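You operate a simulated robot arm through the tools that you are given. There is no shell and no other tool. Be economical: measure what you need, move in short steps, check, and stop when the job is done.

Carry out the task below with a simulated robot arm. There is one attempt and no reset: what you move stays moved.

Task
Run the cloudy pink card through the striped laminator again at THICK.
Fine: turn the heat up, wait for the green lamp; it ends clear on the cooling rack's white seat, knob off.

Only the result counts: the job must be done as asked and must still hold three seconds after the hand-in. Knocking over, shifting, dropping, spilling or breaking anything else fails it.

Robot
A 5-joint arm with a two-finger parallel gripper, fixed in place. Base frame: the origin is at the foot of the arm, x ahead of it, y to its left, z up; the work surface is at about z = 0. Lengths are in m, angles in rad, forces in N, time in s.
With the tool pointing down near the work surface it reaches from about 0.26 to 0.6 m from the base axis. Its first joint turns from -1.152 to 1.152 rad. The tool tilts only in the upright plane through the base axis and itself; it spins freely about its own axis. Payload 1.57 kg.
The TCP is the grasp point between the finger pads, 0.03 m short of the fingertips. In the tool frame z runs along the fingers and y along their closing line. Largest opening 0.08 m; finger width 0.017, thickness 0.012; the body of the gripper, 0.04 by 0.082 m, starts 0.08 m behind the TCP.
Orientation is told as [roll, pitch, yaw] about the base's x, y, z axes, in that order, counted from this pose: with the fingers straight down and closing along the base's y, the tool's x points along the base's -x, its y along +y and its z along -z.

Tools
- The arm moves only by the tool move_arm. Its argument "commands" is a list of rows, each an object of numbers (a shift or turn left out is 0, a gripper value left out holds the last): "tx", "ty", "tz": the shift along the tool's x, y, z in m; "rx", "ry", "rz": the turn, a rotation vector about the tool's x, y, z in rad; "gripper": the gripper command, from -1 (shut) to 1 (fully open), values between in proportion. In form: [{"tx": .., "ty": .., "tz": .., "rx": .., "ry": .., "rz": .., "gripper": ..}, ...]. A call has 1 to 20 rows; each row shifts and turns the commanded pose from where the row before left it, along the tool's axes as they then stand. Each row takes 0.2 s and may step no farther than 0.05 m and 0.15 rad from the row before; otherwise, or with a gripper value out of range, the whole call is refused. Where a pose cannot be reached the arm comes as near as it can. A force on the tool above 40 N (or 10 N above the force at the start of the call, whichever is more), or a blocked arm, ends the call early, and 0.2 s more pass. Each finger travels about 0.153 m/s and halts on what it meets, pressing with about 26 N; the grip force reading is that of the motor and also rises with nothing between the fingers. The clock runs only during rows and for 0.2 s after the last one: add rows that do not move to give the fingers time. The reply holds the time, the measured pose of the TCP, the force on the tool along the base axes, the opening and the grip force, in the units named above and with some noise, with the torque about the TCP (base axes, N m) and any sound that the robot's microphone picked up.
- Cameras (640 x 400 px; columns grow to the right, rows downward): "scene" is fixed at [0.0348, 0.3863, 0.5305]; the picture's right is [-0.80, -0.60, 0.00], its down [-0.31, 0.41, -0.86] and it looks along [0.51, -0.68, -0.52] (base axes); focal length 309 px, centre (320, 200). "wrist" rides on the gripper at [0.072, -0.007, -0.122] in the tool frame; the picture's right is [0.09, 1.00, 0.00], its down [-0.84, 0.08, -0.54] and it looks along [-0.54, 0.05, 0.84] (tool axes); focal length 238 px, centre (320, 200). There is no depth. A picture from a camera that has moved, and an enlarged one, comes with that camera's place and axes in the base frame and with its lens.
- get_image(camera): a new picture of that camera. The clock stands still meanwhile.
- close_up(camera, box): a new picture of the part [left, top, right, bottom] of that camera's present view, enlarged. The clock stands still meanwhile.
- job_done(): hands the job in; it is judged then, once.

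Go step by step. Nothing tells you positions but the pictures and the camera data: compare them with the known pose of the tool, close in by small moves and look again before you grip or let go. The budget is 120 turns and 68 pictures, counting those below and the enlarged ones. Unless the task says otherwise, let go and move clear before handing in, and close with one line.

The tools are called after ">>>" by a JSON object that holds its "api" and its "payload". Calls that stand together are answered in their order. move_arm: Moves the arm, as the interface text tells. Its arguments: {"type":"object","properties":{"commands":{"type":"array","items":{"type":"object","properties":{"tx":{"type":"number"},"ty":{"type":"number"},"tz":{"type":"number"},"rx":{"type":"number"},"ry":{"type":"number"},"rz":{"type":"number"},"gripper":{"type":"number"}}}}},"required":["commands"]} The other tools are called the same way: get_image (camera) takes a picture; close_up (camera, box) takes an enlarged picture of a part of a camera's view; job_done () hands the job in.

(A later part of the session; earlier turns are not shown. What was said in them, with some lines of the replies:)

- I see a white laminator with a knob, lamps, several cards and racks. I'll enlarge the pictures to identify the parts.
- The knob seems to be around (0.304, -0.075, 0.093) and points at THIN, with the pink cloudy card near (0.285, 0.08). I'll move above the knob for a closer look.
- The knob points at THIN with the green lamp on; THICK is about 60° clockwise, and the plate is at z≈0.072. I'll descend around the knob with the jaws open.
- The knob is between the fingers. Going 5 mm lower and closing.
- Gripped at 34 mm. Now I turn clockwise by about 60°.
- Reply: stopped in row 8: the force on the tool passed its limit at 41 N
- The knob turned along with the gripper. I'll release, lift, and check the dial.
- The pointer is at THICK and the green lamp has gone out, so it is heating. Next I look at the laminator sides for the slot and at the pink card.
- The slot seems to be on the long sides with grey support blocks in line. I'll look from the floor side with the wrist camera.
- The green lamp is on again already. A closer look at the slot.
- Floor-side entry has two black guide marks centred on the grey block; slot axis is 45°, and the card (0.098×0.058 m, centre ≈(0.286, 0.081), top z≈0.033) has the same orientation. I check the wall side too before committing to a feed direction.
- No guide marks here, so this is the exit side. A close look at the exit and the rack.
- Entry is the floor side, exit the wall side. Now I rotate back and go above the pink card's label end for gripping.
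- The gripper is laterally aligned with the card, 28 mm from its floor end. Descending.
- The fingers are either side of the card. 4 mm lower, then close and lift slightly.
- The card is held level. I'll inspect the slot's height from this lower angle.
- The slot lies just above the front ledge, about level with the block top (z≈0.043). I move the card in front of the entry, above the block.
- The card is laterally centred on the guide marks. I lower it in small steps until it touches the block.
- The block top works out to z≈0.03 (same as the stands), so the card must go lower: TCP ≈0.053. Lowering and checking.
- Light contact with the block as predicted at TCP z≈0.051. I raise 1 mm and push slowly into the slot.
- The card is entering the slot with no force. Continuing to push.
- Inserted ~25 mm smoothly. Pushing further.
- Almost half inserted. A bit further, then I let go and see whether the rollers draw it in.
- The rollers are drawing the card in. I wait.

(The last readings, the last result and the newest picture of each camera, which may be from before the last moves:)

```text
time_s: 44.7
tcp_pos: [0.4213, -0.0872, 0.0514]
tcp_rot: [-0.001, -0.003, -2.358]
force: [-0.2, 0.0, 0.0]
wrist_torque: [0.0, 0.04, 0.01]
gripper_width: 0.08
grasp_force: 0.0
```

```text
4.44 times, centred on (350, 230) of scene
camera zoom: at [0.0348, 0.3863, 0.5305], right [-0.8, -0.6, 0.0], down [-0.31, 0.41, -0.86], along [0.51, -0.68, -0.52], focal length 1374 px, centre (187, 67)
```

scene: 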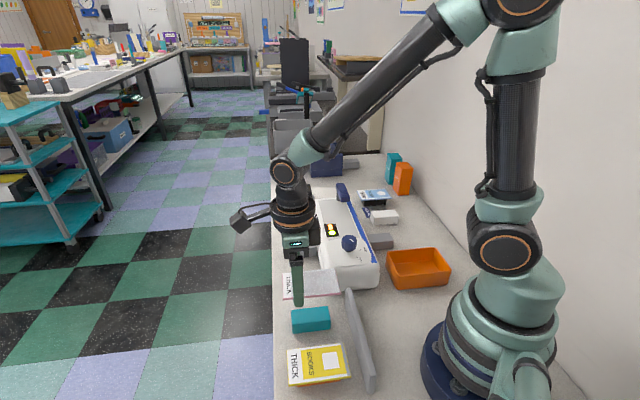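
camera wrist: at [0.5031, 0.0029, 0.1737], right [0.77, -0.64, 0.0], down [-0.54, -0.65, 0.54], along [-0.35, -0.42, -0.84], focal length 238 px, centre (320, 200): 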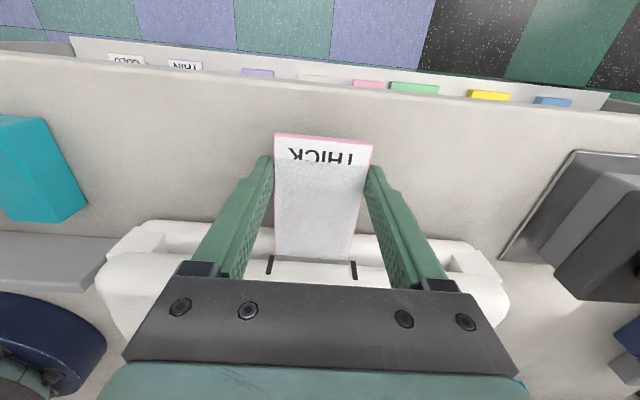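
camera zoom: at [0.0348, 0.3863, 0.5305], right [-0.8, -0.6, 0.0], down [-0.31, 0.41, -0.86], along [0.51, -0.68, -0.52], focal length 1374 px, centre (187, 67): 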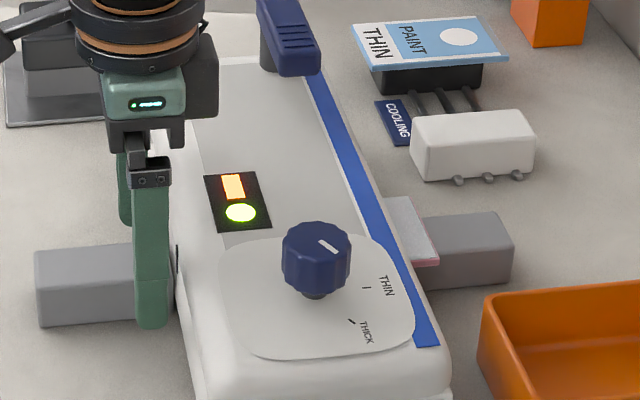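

It is coming out on the wall side. I raise the arm and move over the exit to look.

>>> {"api": "move_arm", "payload": {"commands": [{"tz": -0.04}, {"tz": -0.05}, {"tz": -0.05}, {"tx": -0.044}, {"tx": -0.044}, {"tx": -0.044}, {"tx": -0.02}, {}, {}, {}, {}]}}

>>> {"api": "get_image", "payload": {"camera": "wrist"}}

>>> {"api": "close_up", "payload": {"camera": "scene", "box": [300, 175, 440, 275]}}

```text
time_s: 47.1
tcp_pos: [0.3127, -0.1959, 0.1925]
tcp_rot: [-0.002, -0.001, -2.358]
force: [0.7, -0.5, -0.2]
wrist_torque: [0.01, 0.01, 0.01]
gripper_width: 0.08
grasp_force: 0.1
```

```text
26 pictures are left
camera wrist: at [0.3605, -0.1394, 0.3143], right [0.77, -0.64, 0.0], down [-0.54, -0.65, 0.54], along [-0.35, -0.42, -0.84], focal length 238 px, centre (320, 200)
```

wrist: 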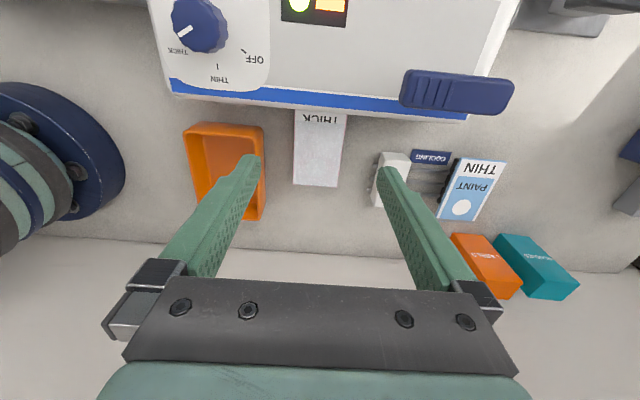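

```text
4.00 times, centred on (370, 225) of scene
camera zoom: at [0.0348, 0.3863, 0.5305], right [-0.8, -0.6, 0.0], down [-0.31, 0.41, -0.86], along [0.51, -0.68, -0.52], focal length 1236 px, centre (120, 100)
```

zoom: 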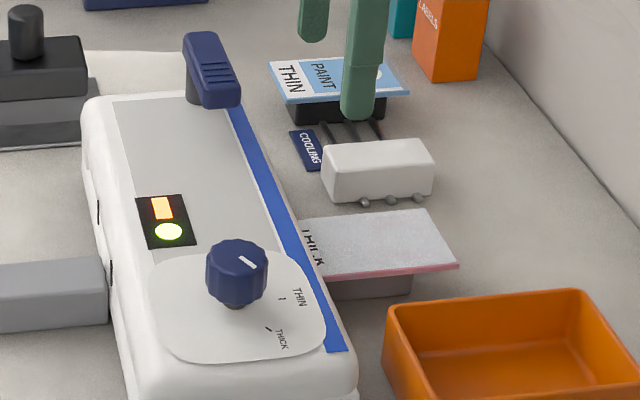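

The card is almost out but still looks cloudy. Wait a little more and look closer.

>>> {"api": "move_arm", "payload": {"commands": [{}, {}, {}, {}, {}, {}, {}, {}, {}, {}]}}

>>> {"api": "close_up", "payload": {"camera": "wrist", "box": [140, 60, 440, 240]}}

```text
time_s: 49.3
tcp_pos: [0.3136, -0.1947, 0.1934]
tcp_rot: [-0.002, 0.0, -2.358]
force: [-0.7, 0.6, -0.9]
wrist_torque: [-0.05, 0.0, 0.03]
gripper_width: 0.0801
grasp_force: 0.1
```

```text
2.13 times, centred on (290, 150) of wrist
camera zoom: at [0.3605, -0.1394, 0.3143], right [0.77, -0.64, 0.0], down [-0.54, -0.65, 0.54], along [-0.35, -0.42, -0.84], focal length 508 px, centre (384, 307)
```

zoom: 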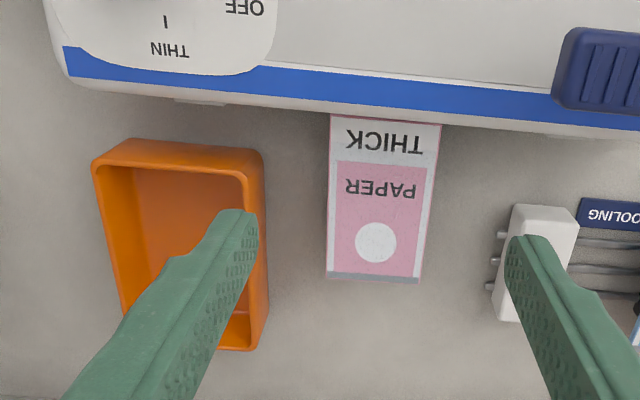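

The card has come out clear ("PAPER", centre u≈0.0425). I move over its centre with slightly narrowed jaws and descend partway.

>>> {"api": "move_arm", "payload": {"commands": [{"tx": -0.041, "ty": 0.0015, "gripper": 0.82}, {"tz": 0.04}, {"tz": 0.04}, {"tz": 0.03}, {}]}}

>>> {"api": "get_image", "payload": {"camera": "wrist"}}

>>> {"api": "close_up", "payload": {"camera": "scene", "box": [320, 165, 460, 275]}}

```text
time_s: 50.5
tcp_pos: [0.2877, -0.2246, 0.0832]
tcp_rot: [-0.002, 0.0, -2.359]
force: [0.4, 0.1, 0.3]
wrist_torque: [0.03, 0.0, 0.01]
gripper_width: 0.0727
grasp_force: 0.1
```

```text
23 pictures are left
camera wrist: at [0.334, -0.1689, 0.204], right [0.77, -0.64, 0.0], down [-0.54, -0.65, 0.54], along [-0.35, -0.42, -0.84], focal length 238 px, centre (320, 200)
```

wrist: 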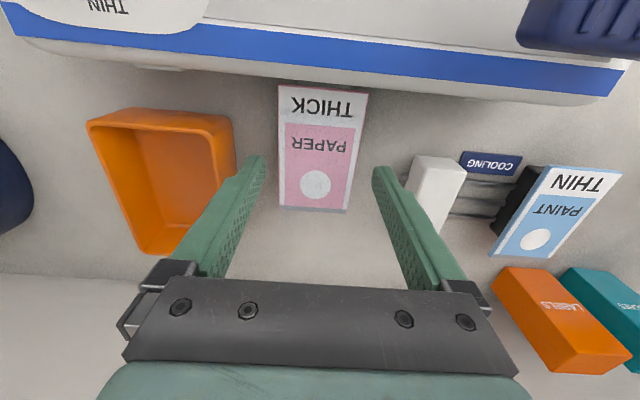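

```text
3.64 times, centred on (390, 220) of scene
camera zoom: at [0.0348, 0.3863, 0.5305], right [-0.8, -0.6, 0.0], down [-0.31, 0.41, -0.86], along [0.51, -0.68, -0.52], focal length 1124 px, centre (66, 127)
```

zoom: 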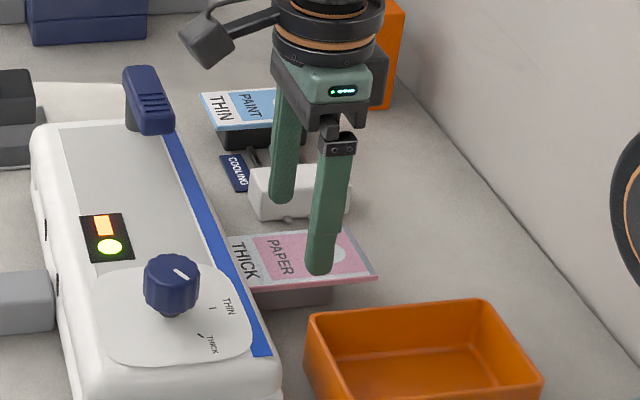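

The fingers straddle the card cleanly. I take a close-up of the rack's white seat for its exact position before gripping.

>>> {"api": "close_up", "payload": {"camera": "wrist", "box": [360, 120, 560, 260]}}

>>> {"api": "move_arm", "payload": {"commands": [{"tz": 0.02}, {"tz": 0.0115}, {}, {"gripper": -1}, {"gripper": -1}, {"gripper": -1}]}}

```text
2.86 times, centred on (460, 190) of wrist
camera zoom: at [0.334, -0.1689, 0.204], right [0.77, -0.64, 0.0], down [-0.54, -0.65, 0.54], along [-0.35, -0.42, -0.84], focal length 681 px, centre (-80, 229)
```

zoom: 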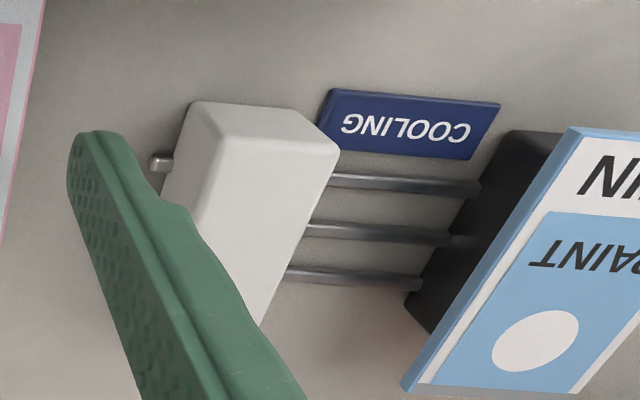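

```text
time_s: 51.9
tcp_pos: [0.2864, -0.2251, 0.0496]
tcp_rot: [-0.001, -0.001, -2.357]
force: [0.0, 0.2, 0.3]
wrist_torque: [0.03, 0.0, -0.03]
gripper_width: 0.0588
grasp_force: 25.6
```

Gripped. The white seat's centre is at about u=0.0055, lateral −0.464 → (0.332, −0.325). I lift and carry the card over it.

>>> {"api": "move_arm", "payload": {"commands": [{"tz": -0.01}, {"tz": -0.02}, {"tz": -0.025}, {"tx": -0.009, "ty": 0.025}, {"tx": -0.009, "ty": 0.025}, {"tx": -0.01, "ty": 0.0265}, {"tx": -0.01, "ty": 0.026}, {}]}}

>>> {"api": "get_image", "payload": {"camera": "wrist"}}

>>> {"api": "close_up", "payload": {"camera": "scene", "box": [320, 165, 460, 255]}}

```text
time_s: 53.7
tcp_pos: [0.3287, -0.324, 0.1058]
tcp_rot: [-0.002, -0.001, -2.357]
force: [0.0, -0.5, -0.6]
wrist_torque: [0.01, -0.01, -0.01]
gripper_width: 0.0587
grasp_force: 25.9
```

```text
20 pictures are left
camera wrist: at [0.3764, -0.2689, 0.2283], right [0.77, -0.64, 0.0], down [-0.54, -0.65, 0.54], along [-0.35, -0.42, -0.84], focal length 238 px, centre (320, 200)
```

wrist: 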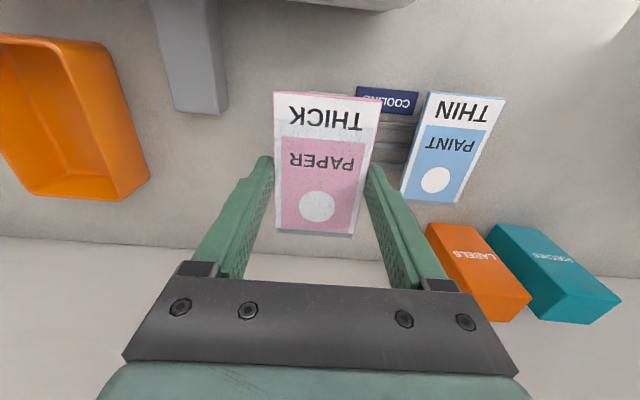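

```text
4.44 times, centred on (390, 210) of scene
camera zoom: at [0.0348, 0.3863, 0.5305], right [-0.8, -0.6, 0.0], down [-0.31, 0.41, -0.86], along [0.51, -0.68, -0.52], focal length 1374 px, centre (9, 156)
```

zoom: 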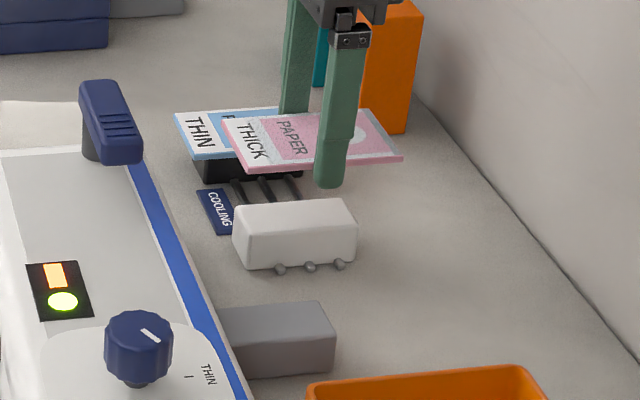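

Aligned over the seat. Descending to a few mm above expected contact.

>>> {"api": "move_arm", "payload": {"commands": [{"ty": 0.0015, "tz": 0.015}, {"tz": 0.015}, {"tz": 0.01}, {"tz": 0.005}, {}]}}

>>> {"api": "close_up", "payload": {"camera": "scene", "box": [350, 175, 420, 235]}}

```text
time_s: 54.9
tcp_pos: [0.3315, -0.3247, 0.0611]
tcp_rot: [-0.001, -0.002, -2.358]
force: [-0.7, 0.8, -0.9]
wrist_torque: [0.0, 0.0, 0.02]
gripper_width: 0.0583
grasp_force: 26.0
```

```text
6.67 times, centred on (385, 205) of scene
camera zoom: at [0.0348, 0.3863, 0.5305], right [-0.8, -0.6, 0.0], down [-0.31, 0.41, -0.86], along [0.51, -0.68, -0.52], focal length 2060 px, centre (-113, 167)
```

zoom: 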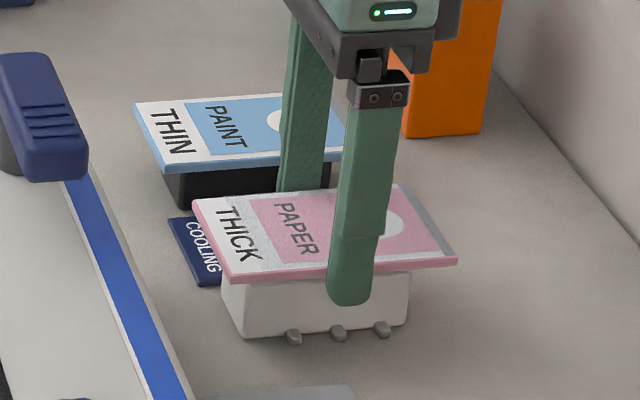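

>>> {"api": "move_arm", "payload": {"commands": [{"tz": 0.004}, {"tz": 0.003}, {}]}}

>>> {"api": "move_arm", "payload": {"commands": [{"tz": 0.0015}, {}]}}

>>> {"api": "move_arm", "payload": {"commands": [{"tz": 0.0015}, {}]}}

>>> {"api": "move_arm", "payload": {"commands": [{"tz": 0.0012}, {}]}}

```text
time_s: 55.7
tcp_pos: [0.3323, -0.326, 0.0544]
tcp_rot: [-0.002, 0.001, -2.358]
force: [0.6, 1.0, -0.8]
wrist_torque: [-0.02, 0.01, 0.0]
gripper_width: 0.059
grasp_force: 26.1
```

```text
time_s: 56.3
tcp_pos: [0.3314, -0.3251, 0.0508]
tcp_rot: [-0.001, 0.0, -2.358]
force: [0.7, 0.3, -0.3]
wrist_torque: [0.0, -0.01, 0.01]
gripper_width: 0.0587
grasp_force: 25.9
```

```text
time_s: 56.9
tcp_pos: [0.3336, -0.3251, 0.0504]
tcp_rot: [-0.002, -0.002, -2.359]
force: [-0.7, 1.5, 5.4]
wrist_torque: [0.08, 0.1, 0.0]
gripper_width: 0.0588
grasp_force: 26.2
```

```text
time_s: 57.5
tcp_pos: [0.3326, -0.3251, 0.0497]
tcp_rot: [0.0, 0.0, -2.358]
force: [-5.2, 6.1, 20.5]
wrist_torque: [0.24, 0.29, -0.01]
gripper_width: 0.0586
grasp_force: 25.7
```

Firm contact on the seat. I ease up 1.2 mm, then release and look.

>>> {"api": "move_arm", "payload": {"commands": [{"tz": -0.0014}, {}, {"gripper": 0.6}, {"gripper": 0.75}, {}]}}

>>> {"api": "close_up", "payload": {"camera": "scene", "box": [350, 175, 420, 235]}}

```text
time_s: 58.7
tcp_pos: [0.3328, -0.325, 0.0495]
tcp_rot: [-0.002, 0.001, -2.357]
force: [0.9, 0.3, 0.2]
wrist_torque: [0.01, -0.03, -0.01]
gripper_width: 0.0702
grasp_force: 0.1
```

```text
6.67 times, centred on (385, 205) of scene
camera zoom: at [0.0348, 0.3863, 0.5305], right [-0.8, -0.6, 0.0], down [-0.31, 0.41, -0.86], along [0.51, -0.68, -0.52], focal length 2060 px, centre (-113, 167)
```

zoom: 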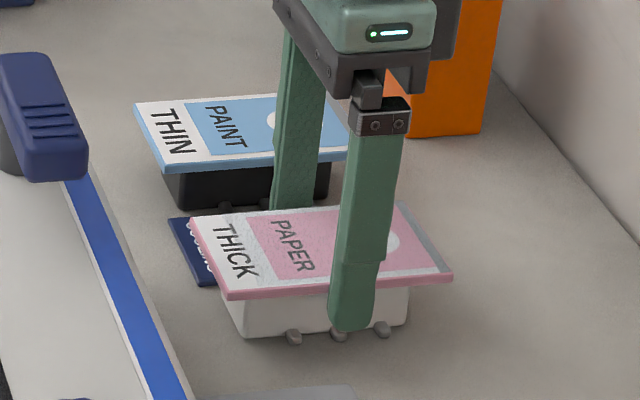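

The card rests clear on the white seat. I rise and go over the knob to switch it off.

>>> {"api": "move_arm", "payload": {"commands": [{"tz": -0.02}, {"tz": -0.05}, {"tz": -0.05}, {"tz": -0.05, "gripper": 1}, {"tx": 0.0258, "ty": -0.03325}, {"tx": 0.0258, "ty": -0.03325}, {"tx": 0.0258, "ty": -0.03325}, {"tx": 0.0258, "ty": -0.03325}, {"tx": 0.0258, "ty": -0.03325}, {"tx": 0.0258, "ty": -0.03325}, {"tz": 0.03}, {"tz": 0.03}, {}]}}

>>> {"api": "get_image", "payload": {"camera": "wrist"}}

```text
time_s: 61.5
tcp_pos: [0.2996, -0.0745, 0.1618]
tcp_rot: [0.0, -0.002, -2.359]
force: [0.7, 1.2, -0.4]
wrist_torque: [-0.04, 0.0, 0.02]
gripper_width: 0.0801
grasp_force: 0.1
```

```text
16 pictures are left
camera wrist: at [0.3464, -0.0191, 0.2834], right [0.77, -0.64, 0.0], down [-0.54, -0.65, 0.54], along [-0.35, -0.42, -0.84], focal length 238 px, centre (320, 200)
```

wrist: 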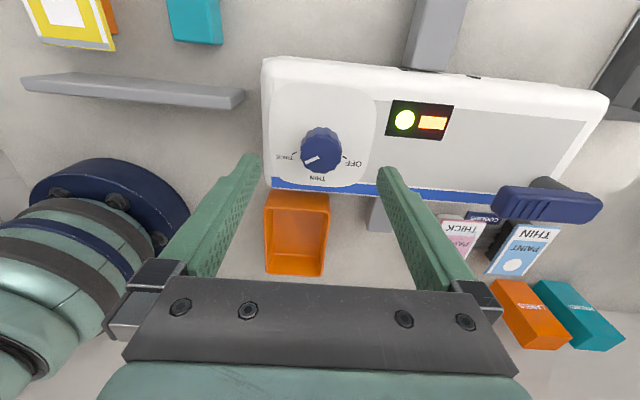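

Centred on the knob. Descending and gripping.

>>> {"api": "move_arm", "payload": {"commands": [{"tx": -0.001, "tz": 0.03}, {"tz": 0.015}, {"tz": 0.008}, {}, {"gripper": -1}, {"gripper": -1}, {"gripper": -1}]}}

>>> {"api": "move_arm", "payload": {"commands": [{"rz": -0.15}, {"rz": -0.15}, {"rz": -0.15}, {"rz": -0.15}, {"rz": -0.15}, {"rz": -0.15}, {"rz": -0.15}, {"rz": -0.15}, {"rz": -0.15}, {"rz": -0.15}, {"rz": -0.15}, {"rz": -0.15}, {"rz": -0.15}, {"rz": -0.144}, {}]}}

```text
time_s: 63.1
tcp_pos: [0.2992, -0.0766, 0.1069]
tcp_rot: [-0.003, -0.002, -2.358]
force: [-3.7, 5.1, -0.3]
wrist_torque: [-0.15, -0.06, -0.04]
gripper_width: 0.0331
grasp_force: 40.9
```

```text
time_s: 66.1
tcp_pos: [0.301, -0.075, 0.1081]
tcp_rot: [-0.001, -0.002, -0.27]
force: [3.4, 3.9, 0.2]
wrist_torque: [0.12, 0.26, -0.68]
gripper_width: 0.0331
grasp_force: 40.2
stopped in row 15: the force on the tool passed its limit at 64 N (the readings are from after the stop); the commanded pose is now the measured one
```

Turned to what should be the OFF stop. Release, lift and check.

>>> {"api": "move_arm", "payload": {"commands": [{"gripper": 1}, {"gripper": 1}, {"tz": -0.03}, {"tz": -0.04}, {"tz": -0.04}, {}]}}

>>> {"api": "close_up", "payload": {"camera": "wrist", "box": [160, 20, 480, 220]}}

>>> {"api": "get_image", "payload": {"camera": "scene"}}

```text
time_s: 67.5
tcp_pos: [0.302, -0.0734, 0.2178]
tcp_rot: [-0.002, -0.003, -0.268]
force: [0.4, -0.5, -0.8]
wrist_torque: [-0.03, 0.03, 0.01]
gripper_width: 0.0799
grasp_force: 0.1
```

```text
2.00 times, centred on (320, 120) of wrist
camera zoom: at [0.2316, -0.0605, 0.3395], right [0.18, 0.98, 0.0], down [0.83, -0.15, 0.54], along [0.53, -0.1, -0.84], focal length 477 px, centre (320, 360)
```

zoom: 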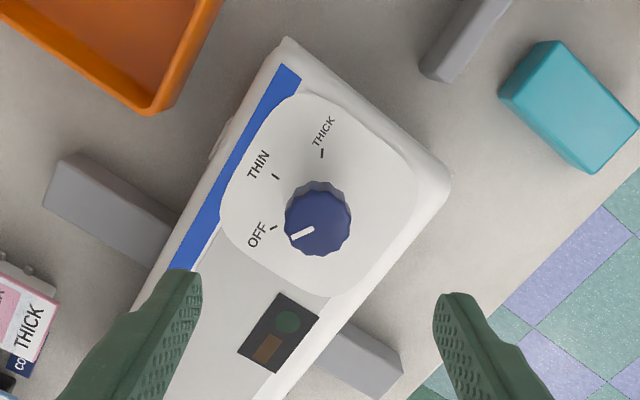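

```text
14 pictures are left
```

scene: 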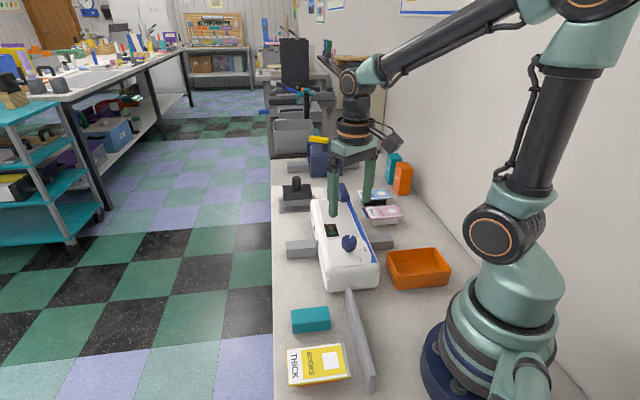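

Both lamps are out and the knob points at OFF. One last look at the card on the rack.

>>> {"api": "close_up", "payload": {"camera": "scene", "box": [340, 170, 430, 240]}}

```text
5.71 times, centred on (385, 205) of scene
camera zoom: at [0.0348, 0.3863, 0.5305], right [-0.8, -0.6, 0.0], down [-0.31, 0.41, -0.86], along [0.51, -0.68, -0.52], focal length 1766 px, centre (-51, 171)
```

zoom: 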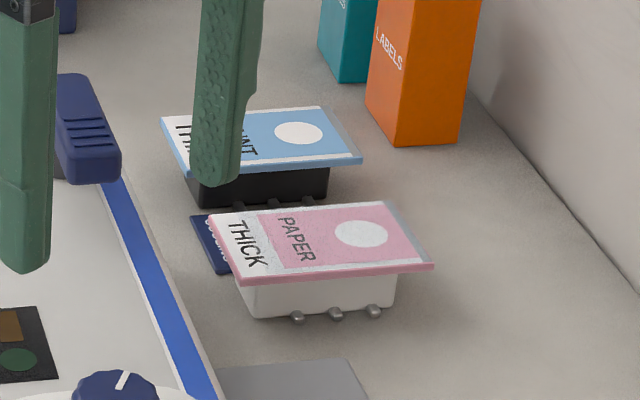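

The clear pink card sits level on the white seat, the knob is at OFF and the gripper is clear, so I hand in.

>>> {"api": "job_done", "payload": {}}

```text
The job is handed in.
```

The pink card went through the striped laminator at THICK once the green lamp came on. It came out clear and is on the cooling rack's white seat, with the knob back at OFF.
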